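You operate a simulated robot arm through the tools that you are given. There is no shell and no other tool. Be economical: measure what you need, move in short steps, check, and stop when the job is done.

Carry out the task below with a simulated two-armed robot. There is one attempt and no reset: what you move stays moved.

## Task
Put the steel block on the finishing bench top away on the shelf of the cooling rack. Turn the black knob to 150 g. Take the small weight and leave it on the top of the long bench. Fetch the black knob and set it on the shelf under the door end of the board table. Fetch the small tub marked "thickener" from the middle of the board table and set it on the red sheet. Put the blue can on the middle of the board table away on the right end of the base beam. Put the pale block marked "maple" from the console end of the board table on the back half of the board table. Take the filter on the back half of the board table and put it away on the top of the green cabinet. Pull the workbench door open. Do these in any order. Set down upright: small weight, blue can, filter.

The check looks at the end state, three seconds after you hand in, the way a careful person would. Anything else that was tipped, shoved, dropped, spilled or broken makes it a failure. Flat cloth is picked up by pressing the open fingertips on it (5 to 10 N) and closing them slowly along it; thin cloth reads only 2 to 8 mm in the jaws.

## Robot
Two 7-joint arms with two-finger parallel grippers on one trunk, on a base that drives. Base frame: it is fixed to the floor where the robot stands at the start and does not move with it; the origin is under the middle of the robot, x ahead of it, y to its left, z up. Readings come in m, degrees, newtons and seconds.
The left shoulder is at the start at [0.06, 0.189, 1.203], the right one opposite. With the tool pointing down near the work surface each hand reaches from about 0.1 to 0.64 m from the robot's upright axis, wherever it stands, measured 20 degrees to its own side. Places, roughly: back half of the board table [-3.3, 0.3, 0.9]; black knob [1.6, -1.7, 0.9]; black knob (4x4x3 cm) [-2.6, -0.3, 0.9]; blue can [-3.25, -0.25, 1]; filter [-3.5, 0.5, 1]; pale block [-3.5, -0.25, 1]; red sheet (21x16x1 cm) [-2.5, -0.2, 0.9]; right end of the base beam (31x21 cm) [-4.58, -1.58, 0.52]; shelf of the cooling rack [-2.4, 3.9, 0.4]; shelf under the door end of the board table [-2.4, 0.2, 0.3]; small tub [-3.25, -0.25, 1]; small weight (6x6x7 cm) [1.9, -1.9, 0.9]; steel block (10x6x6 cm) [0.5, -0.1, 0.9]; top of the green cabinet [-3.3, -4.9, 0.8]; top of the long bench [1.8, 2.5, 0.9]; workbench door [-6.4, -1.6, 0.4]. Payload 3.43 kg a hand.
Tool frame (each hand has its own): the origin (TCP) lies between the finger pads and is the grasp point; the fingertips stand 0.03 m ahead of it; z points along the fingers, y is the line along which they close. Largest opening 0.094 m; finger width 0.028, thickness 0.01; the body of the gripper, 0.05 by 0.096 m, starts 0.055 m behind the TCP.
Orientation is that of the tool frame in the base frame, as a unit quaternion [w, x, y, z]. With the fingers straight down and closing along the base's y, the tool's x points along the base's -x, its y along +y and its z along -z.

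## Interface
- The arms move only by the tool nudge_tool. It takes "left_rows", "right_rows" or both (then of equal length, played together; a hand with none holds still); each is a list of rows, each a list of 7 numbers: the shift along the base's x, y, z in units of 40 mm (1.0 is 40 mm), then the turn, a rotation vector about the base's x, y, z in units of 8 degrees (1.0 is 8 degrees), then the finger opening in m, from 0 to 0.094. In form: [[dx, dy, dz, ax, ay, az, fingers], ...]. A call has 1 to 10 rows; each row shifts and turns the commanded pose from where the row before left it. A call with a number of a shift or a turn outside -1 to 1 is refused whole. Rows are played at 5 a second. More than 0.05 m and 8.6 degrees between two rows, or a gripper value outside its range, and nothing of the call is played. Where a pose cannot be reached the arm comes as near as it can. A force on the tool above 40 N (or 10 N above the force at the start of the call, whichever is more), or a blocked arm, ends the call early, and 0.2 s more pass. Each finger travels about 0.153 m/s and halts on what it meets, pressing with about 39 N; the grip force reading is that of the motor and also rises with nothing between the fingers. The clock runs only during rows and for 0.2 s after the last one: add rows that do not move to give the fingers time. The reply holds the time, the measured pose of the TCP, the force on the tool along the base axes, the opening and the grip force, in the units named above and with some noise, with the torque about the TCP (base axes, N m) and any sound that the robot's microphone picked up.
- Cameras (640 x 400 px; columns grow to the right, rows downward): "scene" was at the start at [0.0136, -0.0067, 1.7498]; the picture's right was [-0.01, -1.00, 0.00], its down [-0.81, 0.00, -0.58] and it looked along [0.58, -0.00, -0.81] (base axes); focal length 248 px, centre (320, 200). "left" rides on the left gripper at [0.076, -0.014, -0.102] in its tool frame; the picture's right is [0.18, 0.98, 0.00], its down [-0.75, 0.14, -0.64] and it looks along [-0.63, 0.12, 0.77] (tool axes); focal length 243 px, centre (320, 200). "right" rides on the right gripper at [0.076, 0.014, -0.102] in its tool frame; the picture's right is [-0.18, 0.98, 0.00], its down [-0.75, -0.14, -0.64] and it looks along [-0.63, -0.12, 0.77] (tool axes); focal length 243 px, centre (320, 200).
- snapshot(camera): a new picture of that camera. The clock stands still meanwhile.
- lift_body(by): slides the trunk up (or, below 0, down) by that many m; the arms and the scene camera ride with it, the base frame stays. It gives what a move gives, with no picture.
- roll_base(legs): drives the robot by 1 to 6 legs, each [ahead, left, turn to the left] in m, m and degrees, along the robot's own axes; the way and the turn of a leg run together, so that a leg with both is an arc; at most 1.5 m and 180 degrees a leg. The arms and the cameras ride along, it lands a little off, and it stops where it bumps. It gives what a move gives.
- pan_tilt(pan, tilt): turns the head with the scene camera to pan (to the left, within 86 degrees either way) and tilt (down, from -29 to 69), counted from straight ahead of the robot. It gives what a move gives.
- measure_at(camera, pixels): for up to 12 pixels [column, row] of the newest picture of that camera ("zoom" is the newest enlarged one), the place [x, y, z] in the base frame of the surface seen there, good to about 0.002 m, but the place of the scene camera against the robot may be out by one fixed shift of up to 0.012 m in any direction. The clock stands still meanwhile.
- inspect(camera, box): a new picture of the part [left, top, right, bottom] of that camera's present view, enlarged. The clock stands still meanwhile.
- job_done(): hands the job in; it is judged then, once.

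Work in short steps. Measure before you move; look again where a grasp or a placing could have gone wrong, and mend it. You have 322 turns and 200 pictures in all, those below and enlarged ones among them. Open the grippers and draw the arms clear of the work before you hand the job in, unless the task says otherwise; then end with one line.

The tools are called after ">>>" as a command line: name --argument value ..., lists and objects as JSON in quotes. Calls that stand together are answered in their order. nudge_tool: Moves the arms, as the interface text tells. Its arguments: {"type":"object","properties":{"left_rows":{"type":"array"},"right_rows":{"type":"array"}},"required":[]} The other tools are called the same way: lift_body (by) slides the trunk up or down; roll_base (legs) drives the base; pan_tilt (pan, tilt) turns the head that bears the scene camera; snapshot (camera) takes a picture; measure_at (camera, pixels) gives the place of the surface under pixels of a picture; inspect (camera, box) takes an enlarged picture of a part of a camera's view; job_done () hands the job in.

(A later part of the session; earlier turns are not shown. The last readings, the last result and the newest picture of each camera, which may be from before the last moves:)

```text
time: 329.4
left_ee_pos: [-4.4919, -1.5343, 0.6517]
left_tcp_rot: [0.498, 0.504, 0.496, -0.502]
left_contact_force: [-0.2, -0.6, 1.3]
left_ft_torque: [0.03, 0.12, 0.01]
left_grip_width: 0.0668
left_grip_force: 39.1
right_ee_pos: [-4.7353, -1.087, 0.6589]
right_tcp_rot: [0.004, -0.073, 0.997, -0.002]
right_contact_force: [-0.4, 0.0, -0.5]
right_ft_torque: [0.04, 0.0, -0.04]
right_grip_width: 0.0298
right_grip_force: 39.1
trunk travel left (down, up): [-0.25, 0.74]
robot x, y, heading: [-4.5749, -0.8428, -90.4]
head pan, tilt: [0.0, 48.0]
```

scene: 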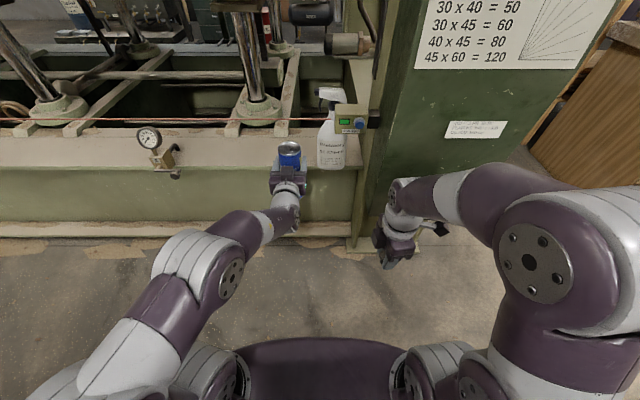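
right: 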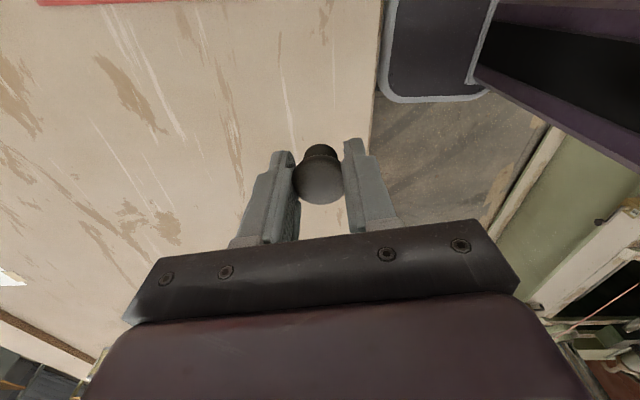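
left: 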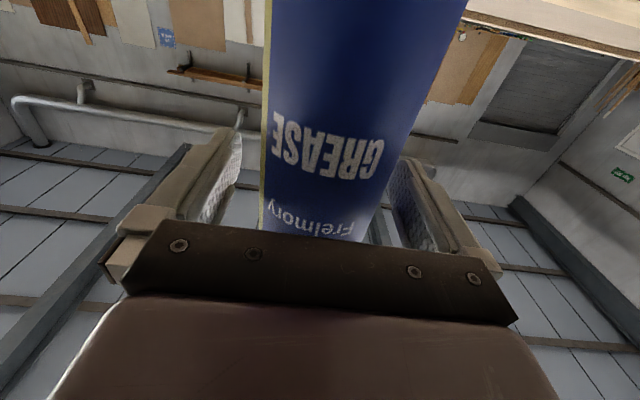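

Contact begins (force from -3.6 to +1.3 N). One tiny step more, then I open and withdraw straight back.

>>> nudge_tool --left_rows '[[0, 0, -0.03, 0, 0, 0, 0.04], [0, 0, 0, 0, 0, 0, 0.068], [0, 0, 0, 0, 0, 0, 0.078], [0, 0, 0, 0, 0, 0, 0.088], [0, 0, 0.02, 0, 0, 0, 0.09], [0, 0.3, 0, 0, 0, 0, 0.09], [0, 0.6, 0, 0, 0, 0, 0.09], [0, 0.6, 0, 0, 0, 0, 0.09], [0, 0.6, 0, 0, 0, 0, 0.09]]'

>>> inspect --camera "scene" --box '[200, 60, 380, 240]'

```text
time: 331.4
left_ee_pos: [-4.4909, -1.4512, 0.6492]
left_tcp_rot: [0.498, 0.504, 0.497, -0.5]
left_contact_force: [-0.6, 0.6, 0.3]
left_ft_torque: [-0.04, -0.04, 0.02]
left_grip_width: 0.0899
left_grip_force: 0.0
right_ee_pos: [-4.7349, -1.0857, 0.6582]
right_tcp_rot: [0.005, -0.074, 0.997, -0.002]
right_contact_force: [-0.5, 0.5, -0.1]
right_ft_torque: [0.01, 0.04, 0.05]
right_grip_width: 0.0295
right_grip_force: 38.9
trunk travel left (down, up): [-0.25, 0.74]
robot x, y, heading: [-4.5727, -0.8432, -90.0]
head pan, tilt: [0.0, 48.0]
```

```text
2.22 times, centred on (290, 150) of scene
```

zoom: 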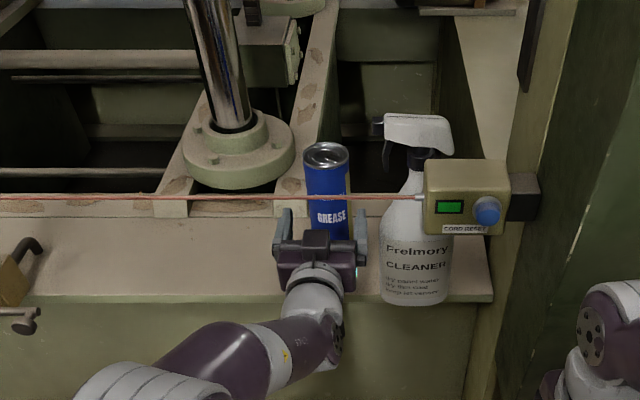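

The can stands upright on the beam. I back off, then raise the trunk.

>>> roll_base --legs '[[-0.15, 0, 0]]'

>>> lift_body --by 0.62

>>> roll_base --legs '[[0, 0.5, 0], [0, 0.6, 0]]'

```text
time: 332.8
left_ee_pos: [-4.4908, -1.3014, 0.6496]
left_tcp_rot: [0.499, 0.504, 0.498, -0.5]
left_contact_force: [-0.5, -0.4, -0.2]
left_ft_torque: [-0.02, 0.0, -0.01]
left_grip_width: 0.09
left_grip_force: 0.1
right_ee_pos: [-4.7356, -0.936, 0.6578]
right_tcp_rot: [0.003, -0.074, 0.997, -0.003]
right_contact_force: [-1.0, -0.1, 0.0]
right_ft_torque: [-0.02, 0.03, -0.02]
right_grip_width: 0.0298
right_grip_force: 38.9
trunk travel left (down, up): [-0.25, 0.74]
robot x, y, heading: [-4.5705, -0.6919, -90.1]
head pan, tilt: [0.0, 48.0]
```

```text
refused: 0.62 is not a number from -0.4 to 0.4
```

```text
time: 338.7
left_ee_pos: [-3.3922, -1.3053, 0.6491]
left_tcp_rot: [0.498, 0.504, 0.497, -0.5]
left_contact_force: [-0.3, -0.1, -0.4]
left_ft_torque: [-0.03, -0.01, 0.02]
left_grip_width: 0.09
left_grip_force: 0.0
right_ee_pos: [-3.6372, -0.9398, 0.6581]
right_tcp_rot: [0.004, -0.075, 0.997, -0.001]
right_contact_force: [-0.8, -0.1, 0.2]
right_ft_torque: [0.02, -0.02, 0.02]
right_grip_width: 0.0298
right_grip_force: 38.7
trunk travel left (down, up): [-0.25, 0.74]
robot x, y, heading: [-3.4775, -0.6975, -90.1]
head pan, tilt: [0.0, 48.0]
```

The lift was refused (max 0.4 per call), but the drive went without contact. I raise the trunk in two steps and bring the left hand back to pointing down.

>>> lift_body --by 0.4

>>> lift_body --by 0.22

>>> snapshot --camera "scene"

```text
time: 342.5
left_ee_pos: [-3.393, -1.3058, 1.0491]
left_tcp_rot: [0.499, 0.503, 0.498, -0.5]
left_contact_force: [0.3, 0.8, -0.2]
left_ft_torque: [-0.02, 0.01, -0.01]
left_grip_width: 0.0898
left_grip_force: 0.0
right_ee_pos: [-3.6388, -0.9407, 1.0581]
right_tcp_rot: [0.003, -0.076, 0.997, -0.002]
right_contact_force: [0.0, 0.0, 0.2]
right_ft_torque: [0.02, -0.02, 0.0]
right_grip_width: 0.0294
right_grip_force: 39.5
trunk travel left (down, up): [-0.65, 0.34]
robot x, y, heading: [-3.4763, -0.6999, -90.0]
head pan, tilt: [0.0, 48.0]
```

```text
time: 344.8
left_ee_pos: [-3.3929, -1.3045, 1.2694]
left_tcp_rot: [0.498, 0.503, 0.498, -0.501]
left_contact_force: [0.3, 0.8, 0.8]
left_ft_torque: [0.0, 0.02, 0.03]
left_grip_width: 0.0899
left_grip_force: 0.0
right_ee_pos: [-3.6373, -0.9392, 1.2787]
right_tcp_rot: [0.002, -0.074, 0.997, -0.001]
right_contact_force: [0.0, -0.3, -0.3]
right_ft_torque: [-0.04, -0.04, -0.02]
right_grip_width: 0.0294
right_grip_force: 39.0
trunk travel left (down, up): [-0.87, 0.12]
robot x, y, heading: [-3.4788, -0.7003, -90.1]
head pan, tilt: [0.0, 48.0]
```

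```text
102 pictures are left
```

scene: 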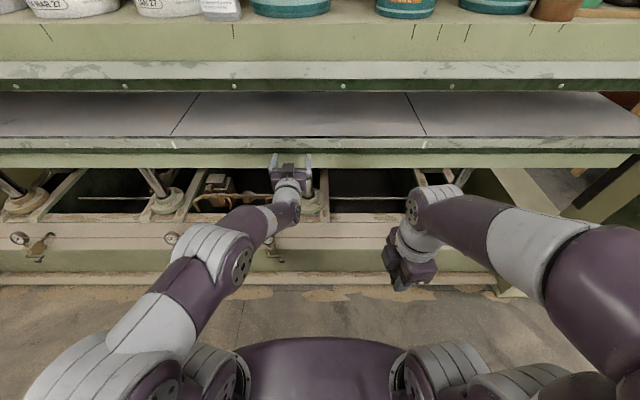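

I rotate the left hand back to pointing down while drawing it in.

>>> nudge_tool --left_rows '[[0, 0.3, 0, 1, 0, 0, 0.09], [0, 0.3, 0, 1, 0, 0, 0.09], [0, 0.3, 0, 1, 0, 0, 0.09], [0, 0.3, 0, 1, 0, 0, 0.09], [0, 0.3, 0, 1, 0, 0, 0.09], [0, 0.5, -0.2, 1, 0, 0, 0.09], [0, 0.5, -0.2, 1, 0, 0, 0.09], [0, 0.5, -0.2, 1, 0, 0, 0.09], [0, 0.5, -0.2, 1, 0, 0, 0.09], [0, 0.5, -0.2, 1, 0, 0, 0.09]]'

>>> nudge_tool --left_rows '[[0, 0.3, 0, 0.7, 0, 0, 0.09], [0, 0.3, 0, 0.55, 0, 0, 0.09], [0, 0, 0, 0, 0, 0, 0.09]]'

```text
time: 347.0
left_ee_pos: [-3.3915, -1.1452, 1.2288]
left_tcp_rot: [0.057, 0.707, 0.703, -0.063]
left_contact_force: [-1.2, 0.0, 0.3]
left_ft_torque: [0.0, 0.01, 0.01]
left_grip_width: 0.0901
left_grip_force: 0.1
right_ee_pos: [-3.6375, -0.9398, 1.278]
right_tcp_rot: [0.004, -0.075, 0.997, -0.002]
right_contact_force: [0.4, -1.2, -0.6]
right_ft_torque: [-0.04, -0.03, 0.0]
right_grip_width: 0.0294
right_grip_force: 38.5
trunk travel left (down, up): [-0.87, 0.12]
robot x, y, heading: [-3.4779, -0.7005, -89.9]
head pan, tilt: [0.0, 48.0]
```

```text
time: 347.8
left_ee_pos: [-3.3919, -1.1206, 1.2293]
left_tcp_rot: [-0.004, 0.708, 0.706, -0.001]
left_contact_force: [0.2, 0.8, 1.0]
left_ft_torque: [-0.01, 0.02, 0.01]
left_grip_width: 0.0902
left_grip_force: 0.0
right_ee_pos: [-3.6366, -0.9402, 1.2787]
right_tcp_rot: [0.004, -0.076, 0.997, -0.002]
right_contact_force: [0.8, -0.9, 0.0]
right_ft_torque: [0.0, 0.0, 0.02]
right_grip_width: 0.0295
right_grip_force: 39.3
trunk travel left (down, up): [-0.87, 0.12]
robot x, y, heading: [-3.4788, -0.6978, -89.9]
head pan, tilt: [0.0, 48.0]
```

I shift to x≈-3.33, turn to face the table, and look for the maple block.

>>> roll_base --legs '[[0.04, 0.15, 0], [0, 0, 180]]'

>>> snapshot --camera "left"

```text
time: 356.6
left_ee_pos: [-3.4136, -0.3136, 1.2295]
left_tcp_rot: [0.002, -0.706, 0.708, -0.004]
left_contact_force: [0.3, 0.2, -0.1]
left_ft_torque: [-0.01, 0.0, -0.01]
left_grip_width: 0.09
left_grip_force: 0.1
right_ee_pos: [-3.1681, -0.4956, 1.2782]
right_tcp_rot: [-0.001, 0.997, 0.074, -0.003]
right_contact_force: [-0.1, 0.8, 0.9]
right_ft_torque: [0.0, -0.03, 0.01]
right_grip_width: 0.0294
right_grip_force: 39.3
trunk travel left (down, up): [-0.87, 0.12]
robot x, y, heading: [-3.3278, -0.7379, 89.9]
head pan, tilt: [0.0, 48.0]
```

```text
101 pictures are left
```

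left: 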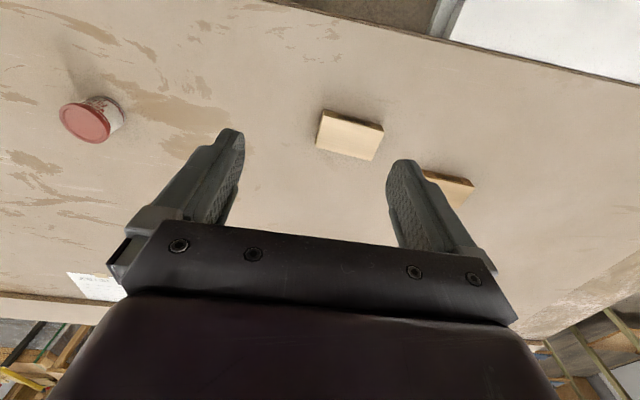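

>>> measure_at --camera "left" --pixels '[[325, 111], [382, 130], [371, 158], [317, 144], [349, 136], [300, 190]]'

```text
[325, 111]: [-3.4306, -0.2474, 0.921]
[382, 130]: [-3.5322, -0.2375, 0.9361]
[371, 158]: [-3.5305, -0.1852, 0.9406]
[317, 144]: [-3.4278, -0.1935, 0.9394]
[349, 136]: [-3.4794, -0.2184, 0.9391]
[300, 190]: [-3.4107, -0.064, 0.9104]
```

Maple: centre (-3.479,-0.217), 10×6×3 cm, short axis nearly along y. I turn the left hand -94.5° and bring it above.

>>> nudge_tool --left_rows '[[-0.16, 0.24, -0.2, 0, 0, -0.98, 0.09], [-0.16, 0.24, -0.2, 0, 0, -0.98, 0.09], [-0.16, 0.24, -0.2, 0, 0, -0.98, 0.09], [-0.16, 0.24, -0.2, 0, 0, -0.98, 0.09], [-0.16, 0.24, -0.3, 0, 0, -0.98, 0.09], [-0.16, 0.24, -0.4, 0, 0, -0.98, 0.09], [-0.16, 0.24, -0.5, 0, 0, -0.98, 0.09], [-0.16, 0.24, -0.5, 0, 0, -0.98, 0.09], [-0.16, 0.24, -0.5, 0, 0, -0.98, 0.09], [-0.16, 0.24, -0.5, 0, 0, -0.98, 0.09]]'

>>> nudge_tool --left_rows '[[0, 0, 0, 0, 0, -1, 0.09], [0, 0, 0, 0, 0, -1, 0.09], [0, 0, -0.5, 0, 0, 0, 0.09]]'

>>> snapshot --camera "left"

```text
time: 358.8
left_ee_pos: [-3.4786, -0.2192, 1.0903]
left_tcp_rot: [-0.001, -0.098, 0.995, -0.006]
left_contact_force: [0.0, 0.1, 0.6]
left_ft_torque: [-0.02, 0.03, 0.02]
left_grip_width: 0.0901
left_grip_force: 0.1
right_ee_pos: [-3.1688, -0.4964, 1.2776]
right_tcp_rot: [-0.002, 0.997, 0.075, -0.005]
right_contact_force: [-0.8, 0.6, -0.4]
right_ft_torque: [0.02, 0.03, 0.01]
right_grip_width: 0.0291
right_grip_force: 38.6
trunk travel left (down, up): [-0.87, 0.12]
robot x, y, heading: [-3.3246, -0.7408, 89.9]
head pan, tilt: [0.0, 48.0]
```

```text
time: 359.6
left_ee_pos: [-3.4771, -0.2189, 1.0694]
left_tcp_rot: [-0.001, 0.041, 0.999, -0.006]
left_contact_force: [0.8, 0.0, 0.1]
left_ft_torque: [-0.01, 0.0, 0.02]
left_grip_width: 0.09
left_grip_force: 0.1
right_ee_pos: [-3.169, -0.4955, 1.2784]
right_tcp_rot: [-0.002, 0.997, 0.075, -0.003]
right_contact_force: [-0.5, 0.2, 0.1]
right_ft_torque: [0.01, 0.03, 0.0]
right_grip_width: 0.0295
right_grip_force: 38.9
trunk travel left (down, up): [-0.87, 0.12]
robot x, y, heading: [-3.3271, -0.739, 90.2]
head pan, tilt: [0.0, 48.0]
```

```text
100 pictures are left
```

left: 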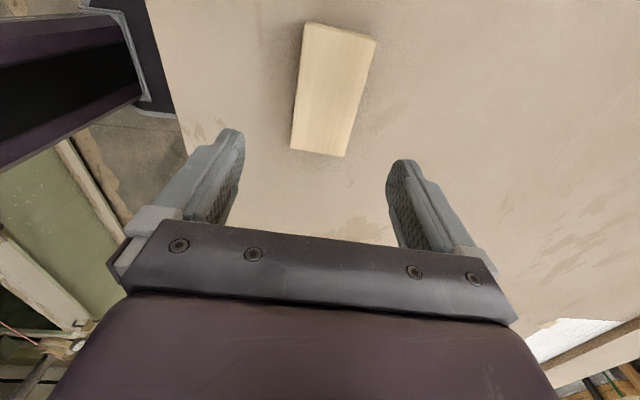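

Well aligned. I lower to TCP z≈0.944 and close.

>>> nudge_tool --left_rows '[[-0.05, 0.05, -0.7, 0, 0, 0, 0.09], [0, 0, -0.8, 0, 0, 0, 0.09], [0, 0, -0.8, 0, 0, 0, 0.09], [0, 0, -0.5, 0, 0, 0, 0.09], [0, 0, -0.3, 0, 0, 0, 0.09], [0, 0, 0, 0, 0, 0, 0.09], [0, 0, 0, 0, 0, 0, 0.04], [0, 0, 0, 0, 0, 0, 0.04], [0, 0, 0, 0, 0, 0, 0.04]]'

```text
time: 361.6
left_ee_pos: [-3.4796, -0.2165, 0.947]
left_tcp_rot: [-0.002, 0.041, 0.999, -0.006]
left_contact_force: [1.1, -0.1, 1.7]
left_ft_torque: [0.07, -0.01, -0.01]
left_grip_width: 0.0592
left_grip_force: 39.2
right_ee_pos: [-3.1705, -0.4956, 1.2783]
right_tcp_rot: [-0.001, 0.997, 0.075, -0.004]
right_contact_force: [-0.2, 0.1, -0.5]
right_ft_torque: [0.02, -0.01, 0.01]
right_grip_width: 0.0291
right_grip_force: 39.3
trunk travel left (down, up): [-0.87, 0.12]
robot x, y, heading: [-3.3243, -0.7349, 89.7]
head pan, tilt: [0.0, 48.0]
```

Gripped (0.059). I lift, retract, and drive around the table's east end to its north side.

>>> nudge_tool --left_rows '[[0, 0, 0.5, 0, 0, 0, 0.04], [0, 0, 0.9, 0, 0, 0, 0.04], [0, 0, 0.9, 0, 0, 0, 0.04], [0, 0, 0.9, 0, 0, 0, 0.04], [0, -0.7, 0.9, 0, 0, 0, 0.04], [0, -0.9, 0.5, 0, 0, 0, 0.04], [0, -0.9, 0.5, 0, 0, 0, 0.04], [0, -0.9, 0.3, 0, 0, 0, 0.04]]'

>>> roll_base --legs '[[-0.13, 0, 0], [0, 0, -90], [1.2, 0, 0], [1.15, 0, 0]]'

>>> pan_tilt --pan 80 --tilt 35

>>> snapshot --camera "scene"

```text
time: 363.4
left_ee_pos: [-3.4813, -0.354, 1.1634]
left_tcp_rot: [-0.002, 0.039, 0.999, -0.004]
left_contact_force: [-0.2, 0.0, -1.2]
left_ft_torque: [0.01, -0.01, -0.01]
left_grip_width: 0.0589
left_grip_force: 38.9
right_ee_pos: [-3.1687, -0.4985, 1.2783]
right_tcp_rot: [-0.002, 0.997, 0.076, -0.004]
right_contact_force: [-0.7, -1.2, -0.5]
right_ft_torque: [0.01, 0.02, 0.0]
right_grip_width: 0.0294
right_grip_force: 39.3
trunk travel left (down, up): [-0.87, 0.12]
robot x, y, heading: [-3.3252, -0.7402, 90.1]
head pan, tilt: [0.0, 48.0]
```

```text
time: 379.6
left_ee_pos: [-0.5844, -0.7313, 1.1631]
left_tcp_rot: [-0.004, 0.737, 0.676, -0.003]
left_contact_force: [-0.2, -0.1, -0.9]
left_ft_torque: [0.0, 0.0, 0.05]
left_grip_width: 0.0593
left_grip_force: 39.0
right_ee_pos: [-0.7285, -1.0419, 1.2778]
right_tcp_rot: [-0.004, 0.756, -0.654, -0.001]
right_contact_force: [0.2, 0.5, -0.2]
right_ft_torque: [-0.02, 0.0, 0.0]
right_grip_width: 0.0292
right_grip_force: 39.0
trunk travel left (down, up): [-0.87, 0.12]
robot x, y, heading: [-0.9706, -0.8798, -0.4]
head pan, tilt: [0.0, 48.0]
```

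```text
time: 381.2
left_ee_pos: [-0.5833, -0.7317, 1.1619]
left_tcp_rot: [-0.004, 0.737, 0.676, -0.003]
left_contact_force: [0.2, 0.1, -1.3]
left_ft_torque: [0.02, -0.01, 0.01]
left_grip_width: 0.0592
left_grip_force: 39.1
right_ee_pos: [-0.7287, -1.0412, 1.2786]
right_tcp_rot: [-0.003, 0.756, -0.654, -0.002]
right_contact_force: [-0.5, 0.7, -0.1]
right_ft_torque: [0.0, 0.02, 0.04]
right_grip_width: 0.0293
right_grip_force: 39.0
trunk travel left (down, up): [-0.87, 0.12]
robot x, y, heading: [-0.9684, -0.8804, -0.5]
head pan, tilt: [80.0, 35.0]
```

```text
99 pictures are left
```

scene: 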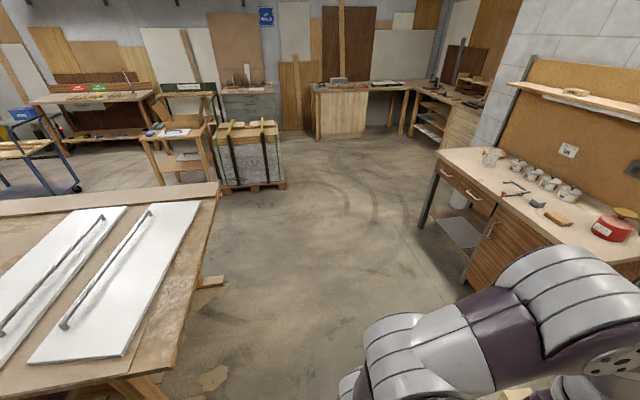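

I measure the near edges of the box table and crate for the north aisle.

>>> measure_at --camera "scene" --pixels '[[158, 184], [212, 182], [222, 194], [80, 190], [218, 185], [145, 130]]'

>>> roll_base --legs '[[0.15, 1.1, 0], [0, 1.05, 0], [-1.0, 0, 0]]'

```text
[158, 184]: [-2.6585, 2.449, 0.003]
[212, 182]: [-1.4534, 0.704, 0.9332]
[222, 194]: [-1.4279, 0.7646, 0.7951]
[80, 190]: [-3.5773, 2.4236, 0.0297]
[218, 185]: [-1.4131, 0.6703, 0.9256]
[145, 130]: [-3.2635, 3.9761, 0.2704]
```

```text
time: 396.6
left_ee_pos: [-1.398, 1.4166, 1.1602]
left_tcp_rot: [-0.004, 0.736, 0.677, -0.003]
left_contact_force: [-0.1, 0.7, -0.5]
left_ft_torque: [-0.02, 0.01, 0.0]
left_grip_width: 0.0594
left_grip_force: 39.1
right_ee_pos: [-1.5423, 1.107, 1.2777]
right_tcp_rot: [-0.004, 0.757, -0.654, -0.002]
right_contact_force: [0.6, 0.1, 0.4]
right_ft_torque: [0.0, 0.02, -0.01]
right_grip_width: 0.0292
right_grip_force: 39.0
trunk travel left (down, up): [-0.87, 0.12]
robot x, y, heading: [-1.7877, 1.2678, -0.3]
head pan, tilt: [80.0, 35.0]
```

I back up to x≈-2.45 and turn right to face the table and its shelf at the door end.

>>> roll_base --legs '[[-0.65, 0, 0], [0, 0, -90]]'

>>> pan_tilt --pan 0 --tilt 50

>>> snapshot --camera "scene"

```text
time: 404.0
left_ee_pos: [-2.2775, 0.8861, 1.1615]
left_tcp_rot: [-0.004, 0.999, -0.037, 0.001]
left_contact_force: [0.3, -0.6, -1.5]
left_ft_torque: [0.03, -0.01, 0.0]
left_grip_width: 0.0591
left_grip_force: 38.6
right_ee_pos: [-2.5904, 1.0279, 1.2781]
right_tcp_rot: [0.004, -0.079, 0.997, -0.001]
right_contact_force: [0.9, -0.3, -1.3]
right_ft_torque: [0.0, -0.01, 0.04]
right_grip_width: 0.0293
right_grip_force: 39.3
trunk travel left (down, up): [-0.87, 0.12]
robot x, y, heading: [-2.432, 1.2663, -89.7]
head pan, tilt: [80.0, 35.0]
```

```text
time: 405.5
left_ee_pos: [-2.2775, 0.8875, 1.1614]
left_tcp_rot: [-0.004, 0.999, -0.037, 0.002]
left_contact_force: [0.0, -0.4, -1.2]
left_ft_torque: [0.02, 0.02, -0.02]
left_grip_width: 0.0591
left_grip_force: 39.4
right_ee_pos: [-2.5891, 1.0285, 1.278]
right_tcp_rot: [0.004, -0.079, 0.997, -0.001]
right_contact_force: [0.5, 0.0, -1.2]
right_ft_torque: [0.0, 0.0, 0.01]
right_grip_width: 0.0293
right_grip_force: 39.4
trunk travel left (down, up): [-0.87, 0.12]
robot x, y, heading: [-2.4311, 1.2713, -89.5]
head pan, tilt: [0.0, 50.0]
```

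```text
98 pictures are left
```

scene: 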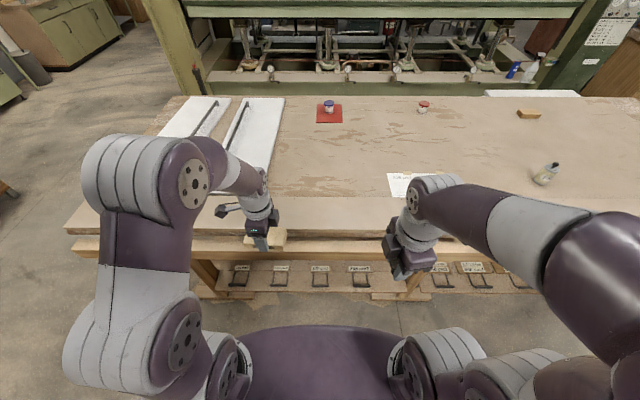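

Tub, can and bottle all stand well. I lower the trunk to look under the table at the shelf.

>>> lift_body --by -0.4

>>> lift_body --by -0.25

>>> pan_tilt --pan 0 --tilt 38

>>> snapshot --camera "scene"

```text
time: 409.3
left_ee_pos: [-2.2785, 0.887, 0.7617]
left_tcp_rot: [-0.005, 0.999, -0.037, 0.001]
left_contact_force: [-0.5, -0.1, -0.8]
left_ft_torque: [0.02, -0.01, 0.02]
left_grip_width: 0.0593
left_grip_force: 38.7
right_ee_pos: [-2.5909, 1.0285, 0.8793]
right_tcp_rot: [0.004, -0.079, 0.997, -0.002]
right_contact_force: [0.8, -0.7, -0.2]
right_ft_torque: [-0.01, 0.0, 0.0]
right_grip_width: 0.0295
right_grip_force: 39.0
trunk travel left (down, up): [-0.47, 0.52]
robot x, y, heading: [-2.4312, 1.2753, -89.6]
head pan, tilt: [0.0, 50.0]
```

```text
time: 411.9
left_ee_pos: [-2.278, 0.887, 0.5124]
left_tcp_rot: [-0.004, 0.999, -0.037, 0.001]
left_contact_force: [-0.3, -0.4, -1.1]
left_ft_torque: [-0.02, -0.03, -0.01]
left_grip_width: 0.0591
left_grip_force: 39.3
right_ee_pos: [-2.5891, 1.0286, 0.6288]
right_tcp_rot: [0.004, -0.08, 0.997, -0.002]
right_contact_force: [-0.1, 0.0, 0.1]
right_ft_torque: [0.0, 0.01, 0.01]
right_grip_width: 0.0296
right_grip_force: 38.8
trunk travel left (down, up): [-0.22, 0.77]
robot x, y, heading: [-2.4325, 1.2715, -89.8]
head pan, tilt: [0.0, 50.0]
```

```text
time: 412.7
left_ee_pos: [-2.2772, 0.8868, 0.5121]
left_tcp_rot: [-0.004, 0.999, -0.037, 0.001]
left_contact_force: [-0.3, -0.4, -1.2]
left_ft_torque: [0.01, -0.01, -0.02]
left_grip_width: 0.0593
left_grip_force: 39.1
right_ee_pos: [-2.5896, 1.0287, 0.6278]
right_tcp_rot: [0.004, -0.08, 0.997, -0.002]
right_contact_force: [-0.5, -0.1, 1.0]
right_ft_torque: [-0.02, -0.01, -0.04]
right_grip_width: 0.0293
right_grip_force: 39.7
trunk travel left (down, up): [-0.22, 0.77]
robot x, y, heading: [-2.4315, 1.2698, -89.3]
head pan, tilt: [0.0, 38.0]
```

```text
97 pictures are left
```

scene: 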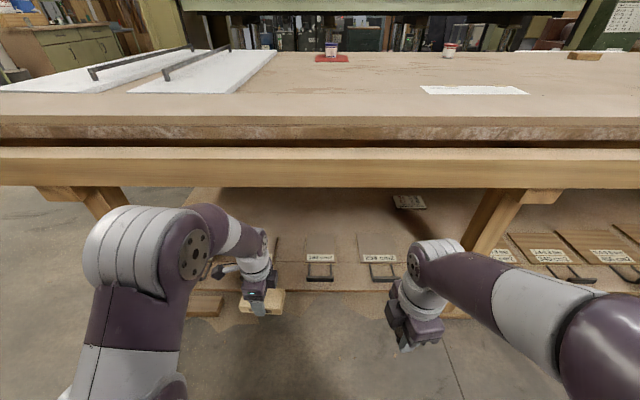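

I zoom on the shelf between the table legs and measure.

>>> inspect --camera "scene" --box '[180, 180, 480, 320]'

>>> measure_at --camera "scene" --pixels '[[345, 265], [345, 240], [345, 285], [320, 258], [380, 258], [290, 240], [290, 280], [320, 220], [410, 202], [345, 200], [320, 240], [345, 292]]'

```text
2.13 times, centred on (330, 250) of scene
```

zoom: 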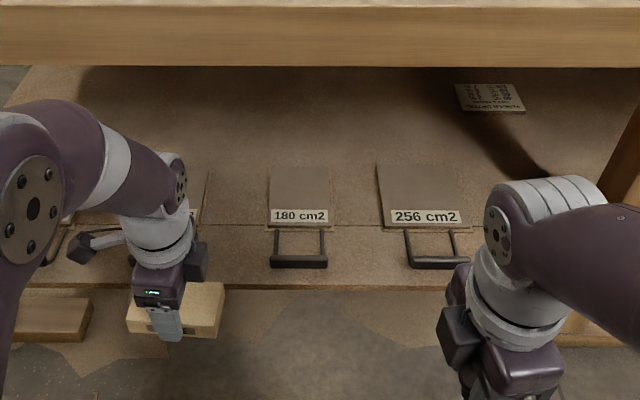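

```text
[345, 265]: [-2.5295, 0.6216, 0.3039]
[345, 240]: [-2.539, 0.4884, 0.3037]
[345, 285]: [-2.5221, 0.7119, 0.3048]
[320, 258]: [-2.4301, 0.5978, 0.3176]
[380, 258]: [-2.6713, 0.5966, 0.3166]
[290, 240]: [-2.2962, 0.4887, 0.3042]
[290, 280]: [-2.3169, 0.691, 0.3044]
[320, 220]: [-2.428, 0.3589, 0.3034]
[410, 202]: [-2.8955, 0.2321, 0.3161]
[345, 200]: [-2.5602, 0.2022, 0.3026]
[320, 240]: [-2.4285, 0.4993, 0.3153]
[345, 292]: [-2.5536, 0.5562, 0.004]
```

Shelf top z≈0.301, front edge y≈0.715; a free gap lies between the two trays at x≈-2.54. I lower the right hand with the knob in front of the shelf.

>>> nudge_tool --right_rows '[[0.15, -0.3, -0.8, 0, 0, 0, 0.015], [0.15, -0.3, -0.8, 0, 0, 0, 0.015], [0.2, -0.3, -0.8, 0, 0, 0, 0.015], [0.2, -0.3, -0.8, 0, 0, 0, 0.015], [0.2, -0.3, -0.8, 0, 0, 0, 0.015], [0.2, -0.3, -0.8, 0, 0, 0, 0.015], [0, -0.3, -0.8, 0, 0, 0, 0.015], [0, -0.3, -0.4, 0, 0, 0, 0.015]]'

>>> snapshot --camera "scene"

```text
time: 414.5
left_ee_pos: [-2.2776, 0.8866, 0.5116]
left_tcp_rot: [-0.005, 0.999, -0.037, 0.001]
left_contact_force: [0.3, -0.3, -2.1]
left_ft_torque: [0.01, 0.0, -0.01]
left_grip_width: 0.0592
left_grip_force: 39.5
right_ee_pos: [-2.5463, 0.9316, 0.3893]
right_tcp_rot: [0.004, -0.078, 0.997, -0.002]
right_contact_force: [0.1, 0.1, -0.9]
right_ft_torque: [0.01, 0.0, -0.02]
right_grip_width: 0.0291
right_grip_force: 39.2
trunk travel left (down, up): [-0.22, 0.77]
robot x, y, heading: [-2.4306, 1.2725, -89.7]
head pan, tilt: [0.0, 38.0]
```

```text
95 pictures are left
```

scene: 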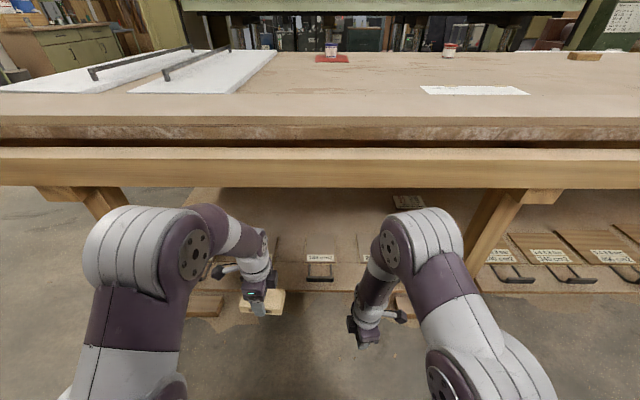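

I measure the arm's peak and the table apron's lower edge.

>>> measure_at --camera "scene" --pixels '[[410, 216], [385, 260], [375, 290], [350, 183], [350, 150], [350, 140], [350, 120]]'

```text
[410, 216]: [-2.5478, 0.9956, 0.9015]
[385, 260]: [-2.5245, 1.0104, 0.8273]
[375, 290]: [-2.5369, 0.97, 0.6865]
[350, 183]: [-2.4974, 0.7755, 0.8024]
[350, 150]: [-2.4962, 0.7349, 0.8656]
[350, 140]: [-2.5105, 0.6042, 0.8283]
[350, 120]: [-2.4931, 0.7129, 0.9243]
```

The vertical hand column is about 0.5 m tall and would meet the apron (lower edge z 0.80), so I must place the knob with a hand leaning about 40°. I raise the trunk to set the knob on the table's near ledge and regrasp it with a tilted hand.

>>> lift_body --by 0.4

>>> lift_body --by 0.28

>>> nudge_tool --right_rows '[[0, -0.8, 0, 0, 0, 0, 0.015], [0, -0.8, 0, 0, 0, 0, 0.015], [0, -0.8, 0, 0, 0, 0, 0.015], [0, -0.8, 0, 0, 0, 0, 0.015], [0, -0.8, 0, 0, 0, 0, 0.015], [0, -0.8, 0, 0, 0, 0, 0.015], [0, 0, -0.5, 0, 0, 0, 0.015], [0, 0, -0.5, 0, 0, 0, 0.015], [0, 0, 0, 0, 0, 0, 0.015]]'

>>> snapshot --camera "right"

```text
time: 418.3
left_ee_pos: [-2.2776, 0.887, 0.9118]
left_tcp_rot: [-0.005, 0.999, -0.036, 0.002]
left_contact_force: [-0.8, -0.1, -1.1]
left_ft_torque: [0.0, -0.02, 0.0]
left_grip_width: 0.0594
left_grip_force: 38.9
right_ee_pos: [-2.5461, 0.9324, 0.7882]
right_tcp_rot: [0.004, -0.08, 0.997, -0.002]
right_contact_force: [-0.5, 0.0, -0.5]
right_ft_torque: [0.03, 0.01, 0.02]
right_grip_width: 0.0293
right_grip_force: 39.2
trunk travel left (down, up): [-0.62, 0.37]
robot x, y, heading: [-2.4296, 1.2714, -89.6]
head pan, tilt: [0.0, 38.0]
```

```text
time: 421.1
left_ee_pos: [-2.2785, 0.8865, 1.1912]
left_tcp_rot: [-0.005, 0.999, -0.037, 0.001]
left_contact_force: [-0.2, -0.5, -1.0]
left_ft_torque: [0.0, -0.02, -0.02]
left_grip_width: 0.0594
left_grip_force: 39.0
right_ee_pos: [-2.5456, 0.9317, 1.0693]
right_tcp_rot: [0.004, -0.079, 0.997, -0.001]
right_contact_force: [0.7, -0.4, -0.1]
right_ft_torque: [0.01, 0.01, 0.01]
right_grip_width: 0.0291
right_grip_force: 38.4
trunk travel left (down, up): [-0.9, 0.09]
robot x, y, heading: [-2.431, 1.2718, -89.9]
head pan, tilt: [0.0, 38.0]
```

```text
time: 423.1
left_ee_pos: [-2.2771, 0.886, 1.1918]
left_tcp_rot: [-0.005, 0.999, -0.037, 0.001]
left_contact_force: [-0.7, -0.2, -0.7]
left_ft_torque: [0.01, 0.01, 0.0]
left_grip_width: 0.0591
left_grip_force: 39.1
right_ee_pos: [-2.546, 0.7393, 1.0286]
right_tcp_rot: [0.004, -0.078, 0.997, -0.002]
right_contact_force: [-0.5, -0.6, 0.3]
right_ft_torque: [0.0, -0.02, 0.03]
right_grip_width: 0.0293
right_grip_force: 38.7
trunk travel left (down, up): [-0.9, 0.09]
robot x, y, heading: [-2.4308, 1.272, -89.7]
head pan, tilt: [0.0, 38.0]
```

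```text
94 pictures are left
```

right: 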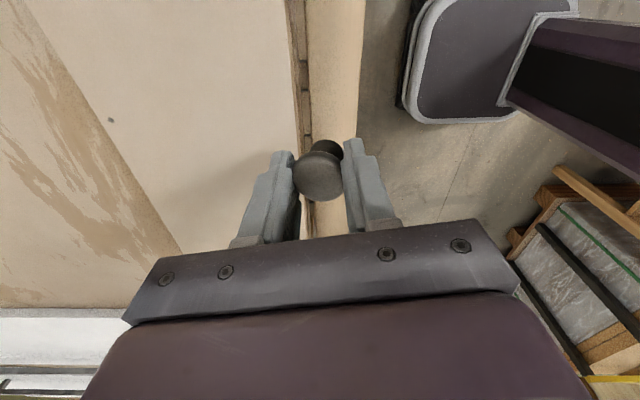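

I measure the surfaces below: smooth ledge left, rail right.

>>> measure_at --camera "right" --pixels '[[240, 140], [280, 100], [290, 60], [340, 60], [200, 200], [100, 200]]'

```text
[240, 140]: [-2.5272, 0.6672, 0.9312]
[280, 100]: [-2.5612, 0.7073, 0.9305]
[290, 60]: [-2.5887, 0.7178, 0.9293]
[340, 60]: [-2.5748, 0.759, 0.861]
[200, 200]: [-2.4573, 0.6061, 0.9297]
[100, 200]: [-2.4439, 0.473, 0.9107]
```

The ledge is at z 0.930, y up to 0.72. I set the knob at y≈0.65 with TCP z≈0.963.

>>> nudge_tool --right_rows '[[0, -0.8, 0, 0, 0, 0, 0.015], [0, -0.8, 0, 0, 0, 0, 0.015], [0, -0.6, -0.4, 0, 0, 0, 0.015], [0, 0, -0.7, 0, 0, 0, 0.015], [0, 0, -0.4, 0, 0, 0, 0.015], [0, 0, -0.12, 0, 0, 0, 0.015], [0, 0, 0, 0, 0, 0, 0.015]]'

```text
time: 424.7
left_ee_pos: [-2.2786, 0.8866, 1.1925]
left_tcp_rot: [-0.004, 0.999, -0.037, 0.001]
left_contact_force: [-0.4, 0.3, -1.7]
left_ft_torque: [0.0, -0.01, 0.02]
left_grip_width: 0.0591
left_grip_force: 38.5
right_ee_pos: [-2.545, 0.6532, 0.9639]
right_tcp_rot: [0.004, -0.079, 0.997, -0.004]
right_contact_force: [-0.8, -0.4, 3.0]
right_ft_torque: [-0.06, 0.03, 0.0]
right_grip_width: 0.0293
right_grip_force: 39.2
trunk travel left (down, up): [-0.9, 0.09]
robot x, y, heading: [-2.432, 1.2726, -89.6]
head pan, tilt: [0.0, 38.0]
```

Contact. I open, rise, and turn the hand -99° so it closes along x.

>>> nudge_tool --right_rows '[[0, 0, 0, 0, 0, 0, 0.06], [0, 0, 0, 0, 0, 0, 0.06], [0, 0, 0.8, 0, 0, 0, 0.06], [0, 0, 0.9, 0, 0, 0, 0.06], [0, 0.5, 0.9, 0, 0, -1, 0.06], [0, 0.5, 0.5, 0, 0, -1, 0.06], [0, 0.5, 0, 0, 0, -1, 0.06], [0, 0.5, 0, 0, 0, -1, 0.06], [0, 0.5, 0, 0, 0, -1, 0.06], [0, 0, 0, 0, 0, -1, 0.06]]'

>>> nudge_tool --right_rows '[[0, 0, 0, 0, 0, -1, 0.06], [0, 0, 0, 0, 0, -1, 0.06], [0, 0, 0, 0, 0, -1, 0.06], [0, 0, 0, 0, 0, -1, 0.06], [0, 0, 0, 0, 0, -1, 0.06], [0, 0, 0, 0, 0, -1, 0.06], [0, 0, 0, 0, 0, -0.4, 0.06]]'

>>> snapshot --camera "right"

```text
time: 426.9
left_ee_pos: [-2.28, 0.8863, 1.1919]
left_tcp_rot: [-0.005, 0.999, -0.036, 0.001]
left_contact_force: [-0.1, -0.7, -2.1]
left_ft_torque: [-0.03, 0.01, -0.03]
left_grip_width: 0.0591
left_grip_force: 39.1
right_ee_pos: [-2.5443, 0.7511, 1.0884]
right_tcp_rot: [0.003, 0.334, 0.943, -0.003]
right_contact_force: [-0.2, -1.2, -0.7]
right_ft_torque: [-0.04, 0.03, -0.02]
right_grip_width: 0.0599
right_grip_force: 0.1
trunk travel left (down, up): [-0.9, 0.09]
robot x, y, heading: [-2.4326, 1.2718, -89.6]
head pan, tilt: [0.0, 38.0]
```

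```text
time: 428.5
left_ee_pos: [-2.2774, 0.8872, 1.192]
left_tcp_rot: [-0.005, 0.999, -0.036, 0.001]
left_contact_force: [0.4, -0.1, -1.1]
left_ft_torque: [0.0, 0.0, -0.02]
left_grip_width: 0.059
left_grip_force: 39.1
right_ee_pos: [-2.5464, 0.7522, 1.0891]
right_tcp_rot: [0.001, 0.708, 0.706, -0.005]
right_contact_force: [-0.5, -0.1, -1.0]
right_ft_torque: [0.01, 0.01, 0.01]
right_grip_width: 0.0601
right_grip_force: 0.1
trunk travel left (down, up): [-0.9, 0.09]
robot x, y, heading: [-2.4324, 1.2694, -89.9]
head pan, tilt: [0.0, 38.0]
```

```text
93 pictures are left
```

right: 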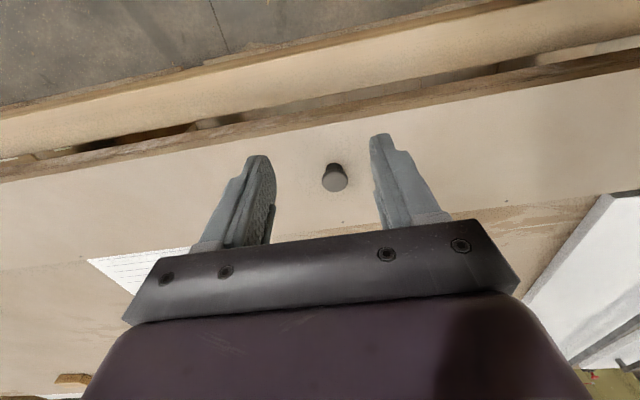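

The knob stands at (334,177). I back 0.12 m, then extend and tilt the hand 40° forward.

>>> roll_base --legs '[[-0.12, 0, 0]]'

>>> nudge_tool --right_rows '[[0, -0.5, 0, -1, 0, 0, 0.06], [0, -0.5, 0, -1, 0, 0, 0.06], [0, -0.5, 0, -1, 0, 0, 0.06], [0, -0.5, 0, -1, 0, 0, 0.06], [0, -0.3, 0, -1, 0, 0, 0.06], [0, 0, 0, 0, 0, 0, 0.06]]'

>>> snapshot --camera "right"

```text
time: 429.8
left_ee_pos: [-2.2784, 1.0064, 1.1912]
left_tcp_rot: [-0.006, 0.999, -0.036, 0.002]
left_contact_force: [-0.9, -0.3, -1.1]
left_ft_torque: [0.01, 0.0, 0.0]
left_grip_width: 0.0591
left_grip_force: 39.1
right_ee_pos: [-2.5466, 0.8711, 1.087]
right_tcp_rot: [0.0, 0.708, 0.706, -0.004]
right_contact_force: [0.6, -0.7, 0.2]
right_ft_torque: [0.02, -0.01, 0.04]
right_grip_width: 0.0601
right_grip_force: 0.1
trunk travel left (down, up): [-0.9, 0.09]
robot x, y, heading: [-2.4309, 1.3876, -89.7]
head pan, tilt: [0.0, 38.0]
```

```text
time: 431.2
left_ee_pos: [-2.2788, 1.0061, 1.1916]
left_tcp_rot: [-0.005, 0.999, -0.037, 0.0]
left_contact_force: [0.2, 0.9, -0.9]
left_ft_torque: [0.02, 0.0, -0.01]
left_grip_width: 0.0593
left_grip_force: 39.2
right_ee_pos: [-2.5459, 0.7792, 1.088]
right_tcp_rot: [0.243, 0.665, 0.662, -0.246]
right_contact_force: [0.6, 0.8, -0.3]
right_ft_torque: [-0.01, -0.03, -0.01]
right_grip_width: 0.06
right_grip_force: 0.1
trunk travel left (down, up): [-0.9, 0.09]
robot x, y, heading: [-2.4336, 1.3907, -89.6]
head pan, tilt: [0.0, 38.0]
```

```text
92 pictures are left
```

right: 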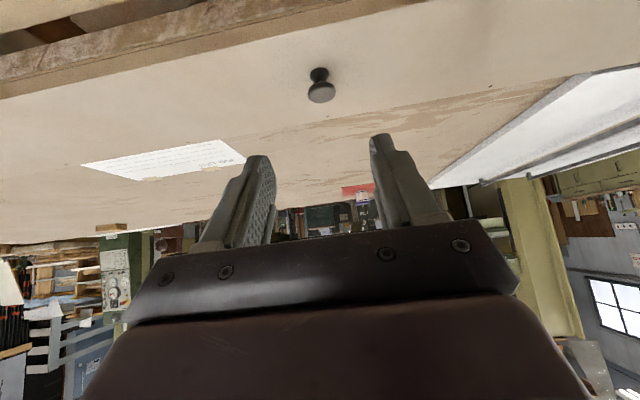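

Tilted 40°. I measure the knob from here.

>>> measure_at --camera "right" --pixels '[[320, 92], [309, 90], [332, 90], [318, 100], [318, 78]]'

```text
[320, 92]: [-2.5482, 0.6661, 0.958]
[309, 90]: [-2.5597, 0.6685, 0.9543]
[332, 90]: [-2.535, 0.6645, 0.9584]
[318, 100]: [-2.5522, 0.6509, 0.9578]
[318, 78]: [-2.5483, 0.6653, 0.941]
```

Knob at (-2.547,0.653), top 0.959. I approach along the tool axis to TCP (−2.547,0.665,0.966) and close.

>>> nudge_tool --right_rows '[[0, -0.71, -0.76, 0, 0, 0, 0.06], [0, -0.71, -0.76, 0, 0, 0, 0.06], [0, -0.71, -0.76, 0, 0, 0, 0.06], [0, -0.5, -0.55, 0, 0, 0, 0.06], [0, -0.21, -0.2, 0, 0, 0, 0.06], [0, 0, 0, 0, 0, 0, 0.06], [0, 0, 0, 0, 0, 0, 0.01], [0, 0, 0, 0, 0, 0, 0.01]]'

>>> snapshot --camera "right"

```text
time: 433.0
left_ee_pos: [-2.2784, 1.0077, 1.1914]
left_tcp_rot: [-0.006, 0.999, -0.037, 0.0]
left_contact_force: [0.0, -0.3, -1.4]
left_ft_torque: [0.0, -0.01, -0.01]
left_grip_width: 0.0592
left_grip_force: 39.5
right_ee_pos: [-2.5465, 0.6653, 0.9665]
right_tcp_rot: [0.243, 0.665, 0.662, -0.245]
right_contact_force: [0.0, 0.5, -0.3]
right_ft_torque: [-0.01, 0.0, 0.01]
right_grip_width: 0.0291
right_grip_force: 38.5
trunk travel left (down, up): [-0.9, 0.09]
robot x, y, heading: [-2.43, 1.3918, -89.7]
head pan, tilt: [0.0, 38.0]
```

```text
91 pictures are left
```

right: 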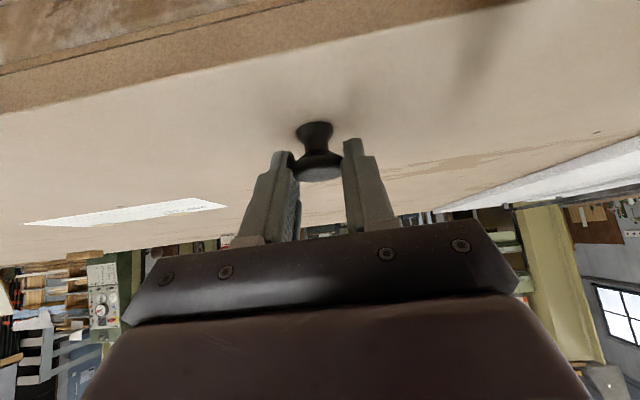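

Gripped upright (bottom 0.0365 below TCP). I lift and draw back, then lower the trunk.

>>> nudge_tool --right_rows '[[0, 0, 0.5, 0, 0, 0, 0.01], [0, 0.5, 0.7, 0, 0, 0, 0.01], [0, 0.9, 0.5, 0, 0, 0, 0.01], [0, 1, 0, 0, 0, 0, 0.01], [0, 1, 0, 0, 0, 0, 0.01], [0, 1, 0, 0, 0, 0, 0.01], [0, 1, 0, 0, 0, 0, 0.01], [0, 1, 0, 0, 0, 0, 0.01]]'

>>> lift_body --by -0.4

>>> lift_body --by -0.22

>>> snapshot --camera "scene"

```text
time: 434.8
left_ee_pos: [-2.2782, 1.0085, 1.192]
left_tcp_rot: [-0.005, 0.999, -0.037, 0.001]
left_contact_force: [0.4, 0.8, -2.3]
left_ft_torque: [-0.02, -0.01, -0.04]
left_grip_width: 0.059
left_grip_force: 39.2
right_ee_pos: [-2.5465, 0.9253, 1.0365]
right_tcp_rot: [0.244, 0.664, 0.663, -0.246]
right_contact_force: [0.4, -0.7, -0.3]
right_ft_torque: [0.02, -0.01, 0.01]
right_grip_width: 0.029
right_grip_force: 38.5
trunk travel left (down, up): [-0.9, 0.09]
robot x, y, heading: [-2.4318, 1.3931, -89.9]
head pan, tilt: [0.0, 38.0]
```

```text
time: 438.6
left_ee_pos: [-2.2784, 1.0069, 0.7918]
left_tcp_rot: [-0.004, 0.999, -0.037, 0.001]
left_contact_force: [-0.2, -0.8, -1.2]
left_ft_torque: [0.02, 0.02, 0.03]
left_grip_width: 0.0591
left_grip_force: 39.2
right_ee_pos: [-2.5459, 0.9241, 0.6359]
right_tcp_rot: [0.243, 0.665, 0.662, -0.245]
right_contact_force: [0.8, 0.1, -1.3]
right_ft_torque: [0.0, -0.01, 0.0]
right_grip_width: 0.0287
right_grip_force: 39.0
trunk travel left (down, up): [-0.5, 0.49]
robot x, y, heading: [-2.4309, 1.3892, -89.8]
head pan, tilt: [0.0, 38.0]
```

```text
time: 440.9
left_ee_pos: [-2.2795, 1.0073, 0.5708]
left_tcp_rot: [-0.004, 0.999, -0.036, 0.001]
left_contact_force: [0.0, 0.9, -0.7]
left_ft_torque: [0.01, -0.01, 0.0]
left_grip_width: 0.0592
left_grip_force: 38.8
right_ee_pos: [-2.5465, 0.9233, 0.4159]
right_tcp_rot: [0.244, 0.664, 0.662, -0.245]
right_contact_force: [-0.4, -0.3, 0.0]
right_ft_torque: [-0.03, 0.0, 0.01]
right_grip_width: 0.0291
right_grip_force: 39.2
trunk travel left (down, up): [-0.28, 0.71]
robot x, y, heading: [-2.4328, 1.3909, -89.7]
head pan, tilt: [0.0, 38.0]
```

```text
90 pictures are left
```

scene: 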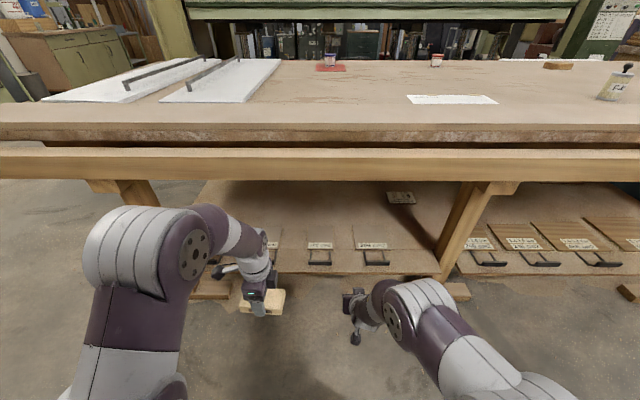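

I move the knob forward over the shelf's front at x≈-2.545.

>>> nudge_tool --right_rows '[[0, -0.9, 0, 0, 0, 0, 0.01], [0, -0.9, 0, 0, 0, 0, 0.01], [0, -0.9, 0, 0, 0, 0, 0.01], [0, -0.9, 0, 0, 0, 0, 0.01], [0, -0.9, 0, 0, 0, 0, 0.01], [0, -0.9, 0, 0, 0, 0, 0.01], [0, -0.9, 0, 0, 0, 0, 0.01], [0, -0.5, -0.4, 0, 0, 0, 0.01], [0, 0, 0, 0, 0, 0, 0.01]]'

>>> snapshot --camera "scene"

>>> snapshot --camera "right"

```text
time: 442.9
left_ee_pos: [-2.279, 1.0062, 0.5716]
left_tcp_rot: [-0.006, 0.999, -0.037, 0.002]
left_contact_force: [-0.4, 0.5, -0.4]
left_ft_torque: [0.04, -0.01, -0.01]
left_grip_width: 0.0592
left_grip_force: 39.0
right_ee_pos: [-2.5469, 0.6497, 0.3978]
right_tcp_rot: [0.243, 0.665, 0.663, -0.245]
right_contact_force: [0.5, 0.4, -0.3]
right_ft_torque: [0.0, 0.01, 0.0]
right_grip_width: 0.0291
right_grip_force: 39.0
trunk travel left (down, up): [-0.28, 0.71]
robot x, y, heading: [-2.4311, 1.3914, -89.6]
head pan, tilt: [0.0, 38.0]
```

```text
89 pictures are left
```

scene: 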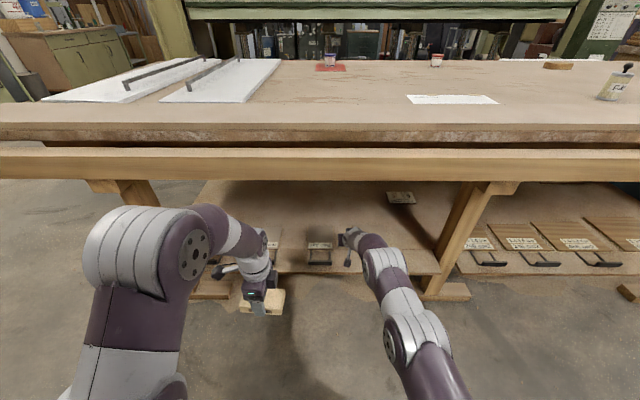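

```text
88 pictures are left
```

right: 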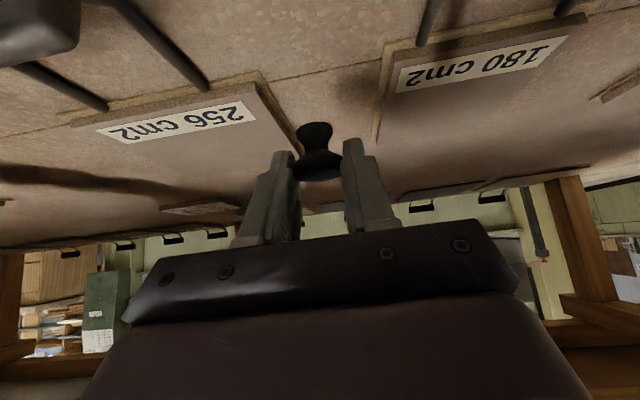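

I measure the tray edges and gap from this camera.

>>> measure_at --camera "right" --pixels '[[262, 78], [385, 60], [320, 60], [320, 100], [375, 140], [295, 130], [340, 110]]'

```text
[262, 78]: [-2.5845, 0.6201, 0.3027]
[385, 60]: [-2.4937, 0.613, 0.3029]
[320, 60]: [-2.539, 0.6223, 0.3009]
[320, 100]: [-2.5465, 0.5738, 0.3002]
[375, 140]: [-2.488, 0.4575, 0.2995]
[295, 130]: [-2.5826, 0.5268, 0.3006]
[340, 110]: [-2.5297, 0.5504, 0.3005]
```

Gap centre x≈-2.539, shelf z 0.3005. I lower the knob there until contact.

>>> nudge_tool --right_rows '[[0.2, 0, -0.6, 0, 0, 0, 0.01], [0, 0, -0.5, 0, 0, 0, 0.01], [0, 0, -0.2, 0, 0, 0, 0.01], [0, 0, -0.1, 0, 0, 0, 0.01], [0, 0, -0.08, 0, 0, 0, 0.01], [0, 0, -0.06, 0, 0, 0, 0.01], [0, 0, 0, 0, 0, 0, 0.01]]'

```text
time: 444.5
left_ee_pos: [-2.2781, 1.0065, 0.571]
left_tcp_rot: [-0.005, 0.999, -0.037, 0.001]
left_contact_force: [-0.2, 0.1, -1.1]
left_ft_torque: [0.05, 0.03, 0.01]
left_grip_width: 0.0593
left_grip_force: 39.1
right_ee_pos: [-2.5393, 0.6509, 0.3369]
right_tcp_rot: [0.244, 0.664, 0.662, -0.245]
right_contact_force: [0.3, -0.3, -0.4]
right_ft_torque: [0.05, 0.01, 0.0]
right_grip_width: 0.0289
right_grip_force: 39.1
trunk travel left (down, up): [-0.28, 0.71]
robot x, y, heading: [-2.4327, 1.3943, -89.7]
head pan, tilt: [0.0, 38.0]
```

>>> nudge_tool --right_rows '[[0, 0, -0.05, 0, 0, 0, 0.01], [0, 0, -0.05, 0, 0, 0, 0.01], [0, 0, 0, 0, 0, 0, 0.01]]'

```text
time: 445.3
left_ee_pos: [-2.2793, 1.0084, 0.5724]
left_tcp_rot: [-0.005, 0.999, -0.037, 0.002]
left_contact_force: [0.5, -0.4, -1.5]
left_ft_torque: [0.03, 0.01, 0.01]
left_grip_width: 0.0591
left_grip_force: 38.6
right_ee_pos: [-2.5389, 0.6494, 0.3369]
right_tcp_rot: [0.246, 0.664, 0.661, -0.247]
right_contact_force: [-0.6, -2.1, 12.0]
right_ft_torque: [-0.2, -0.04, -0.01]
right_grip_width: 0.0289
right_grip_force: 39.4
trunk travel left (down, up): [-0.28, 0.71]
robot x, y, heading: [-2.4317, 1.3896, -89.8]
head pan, tilt: [0.0, 38.0]
```

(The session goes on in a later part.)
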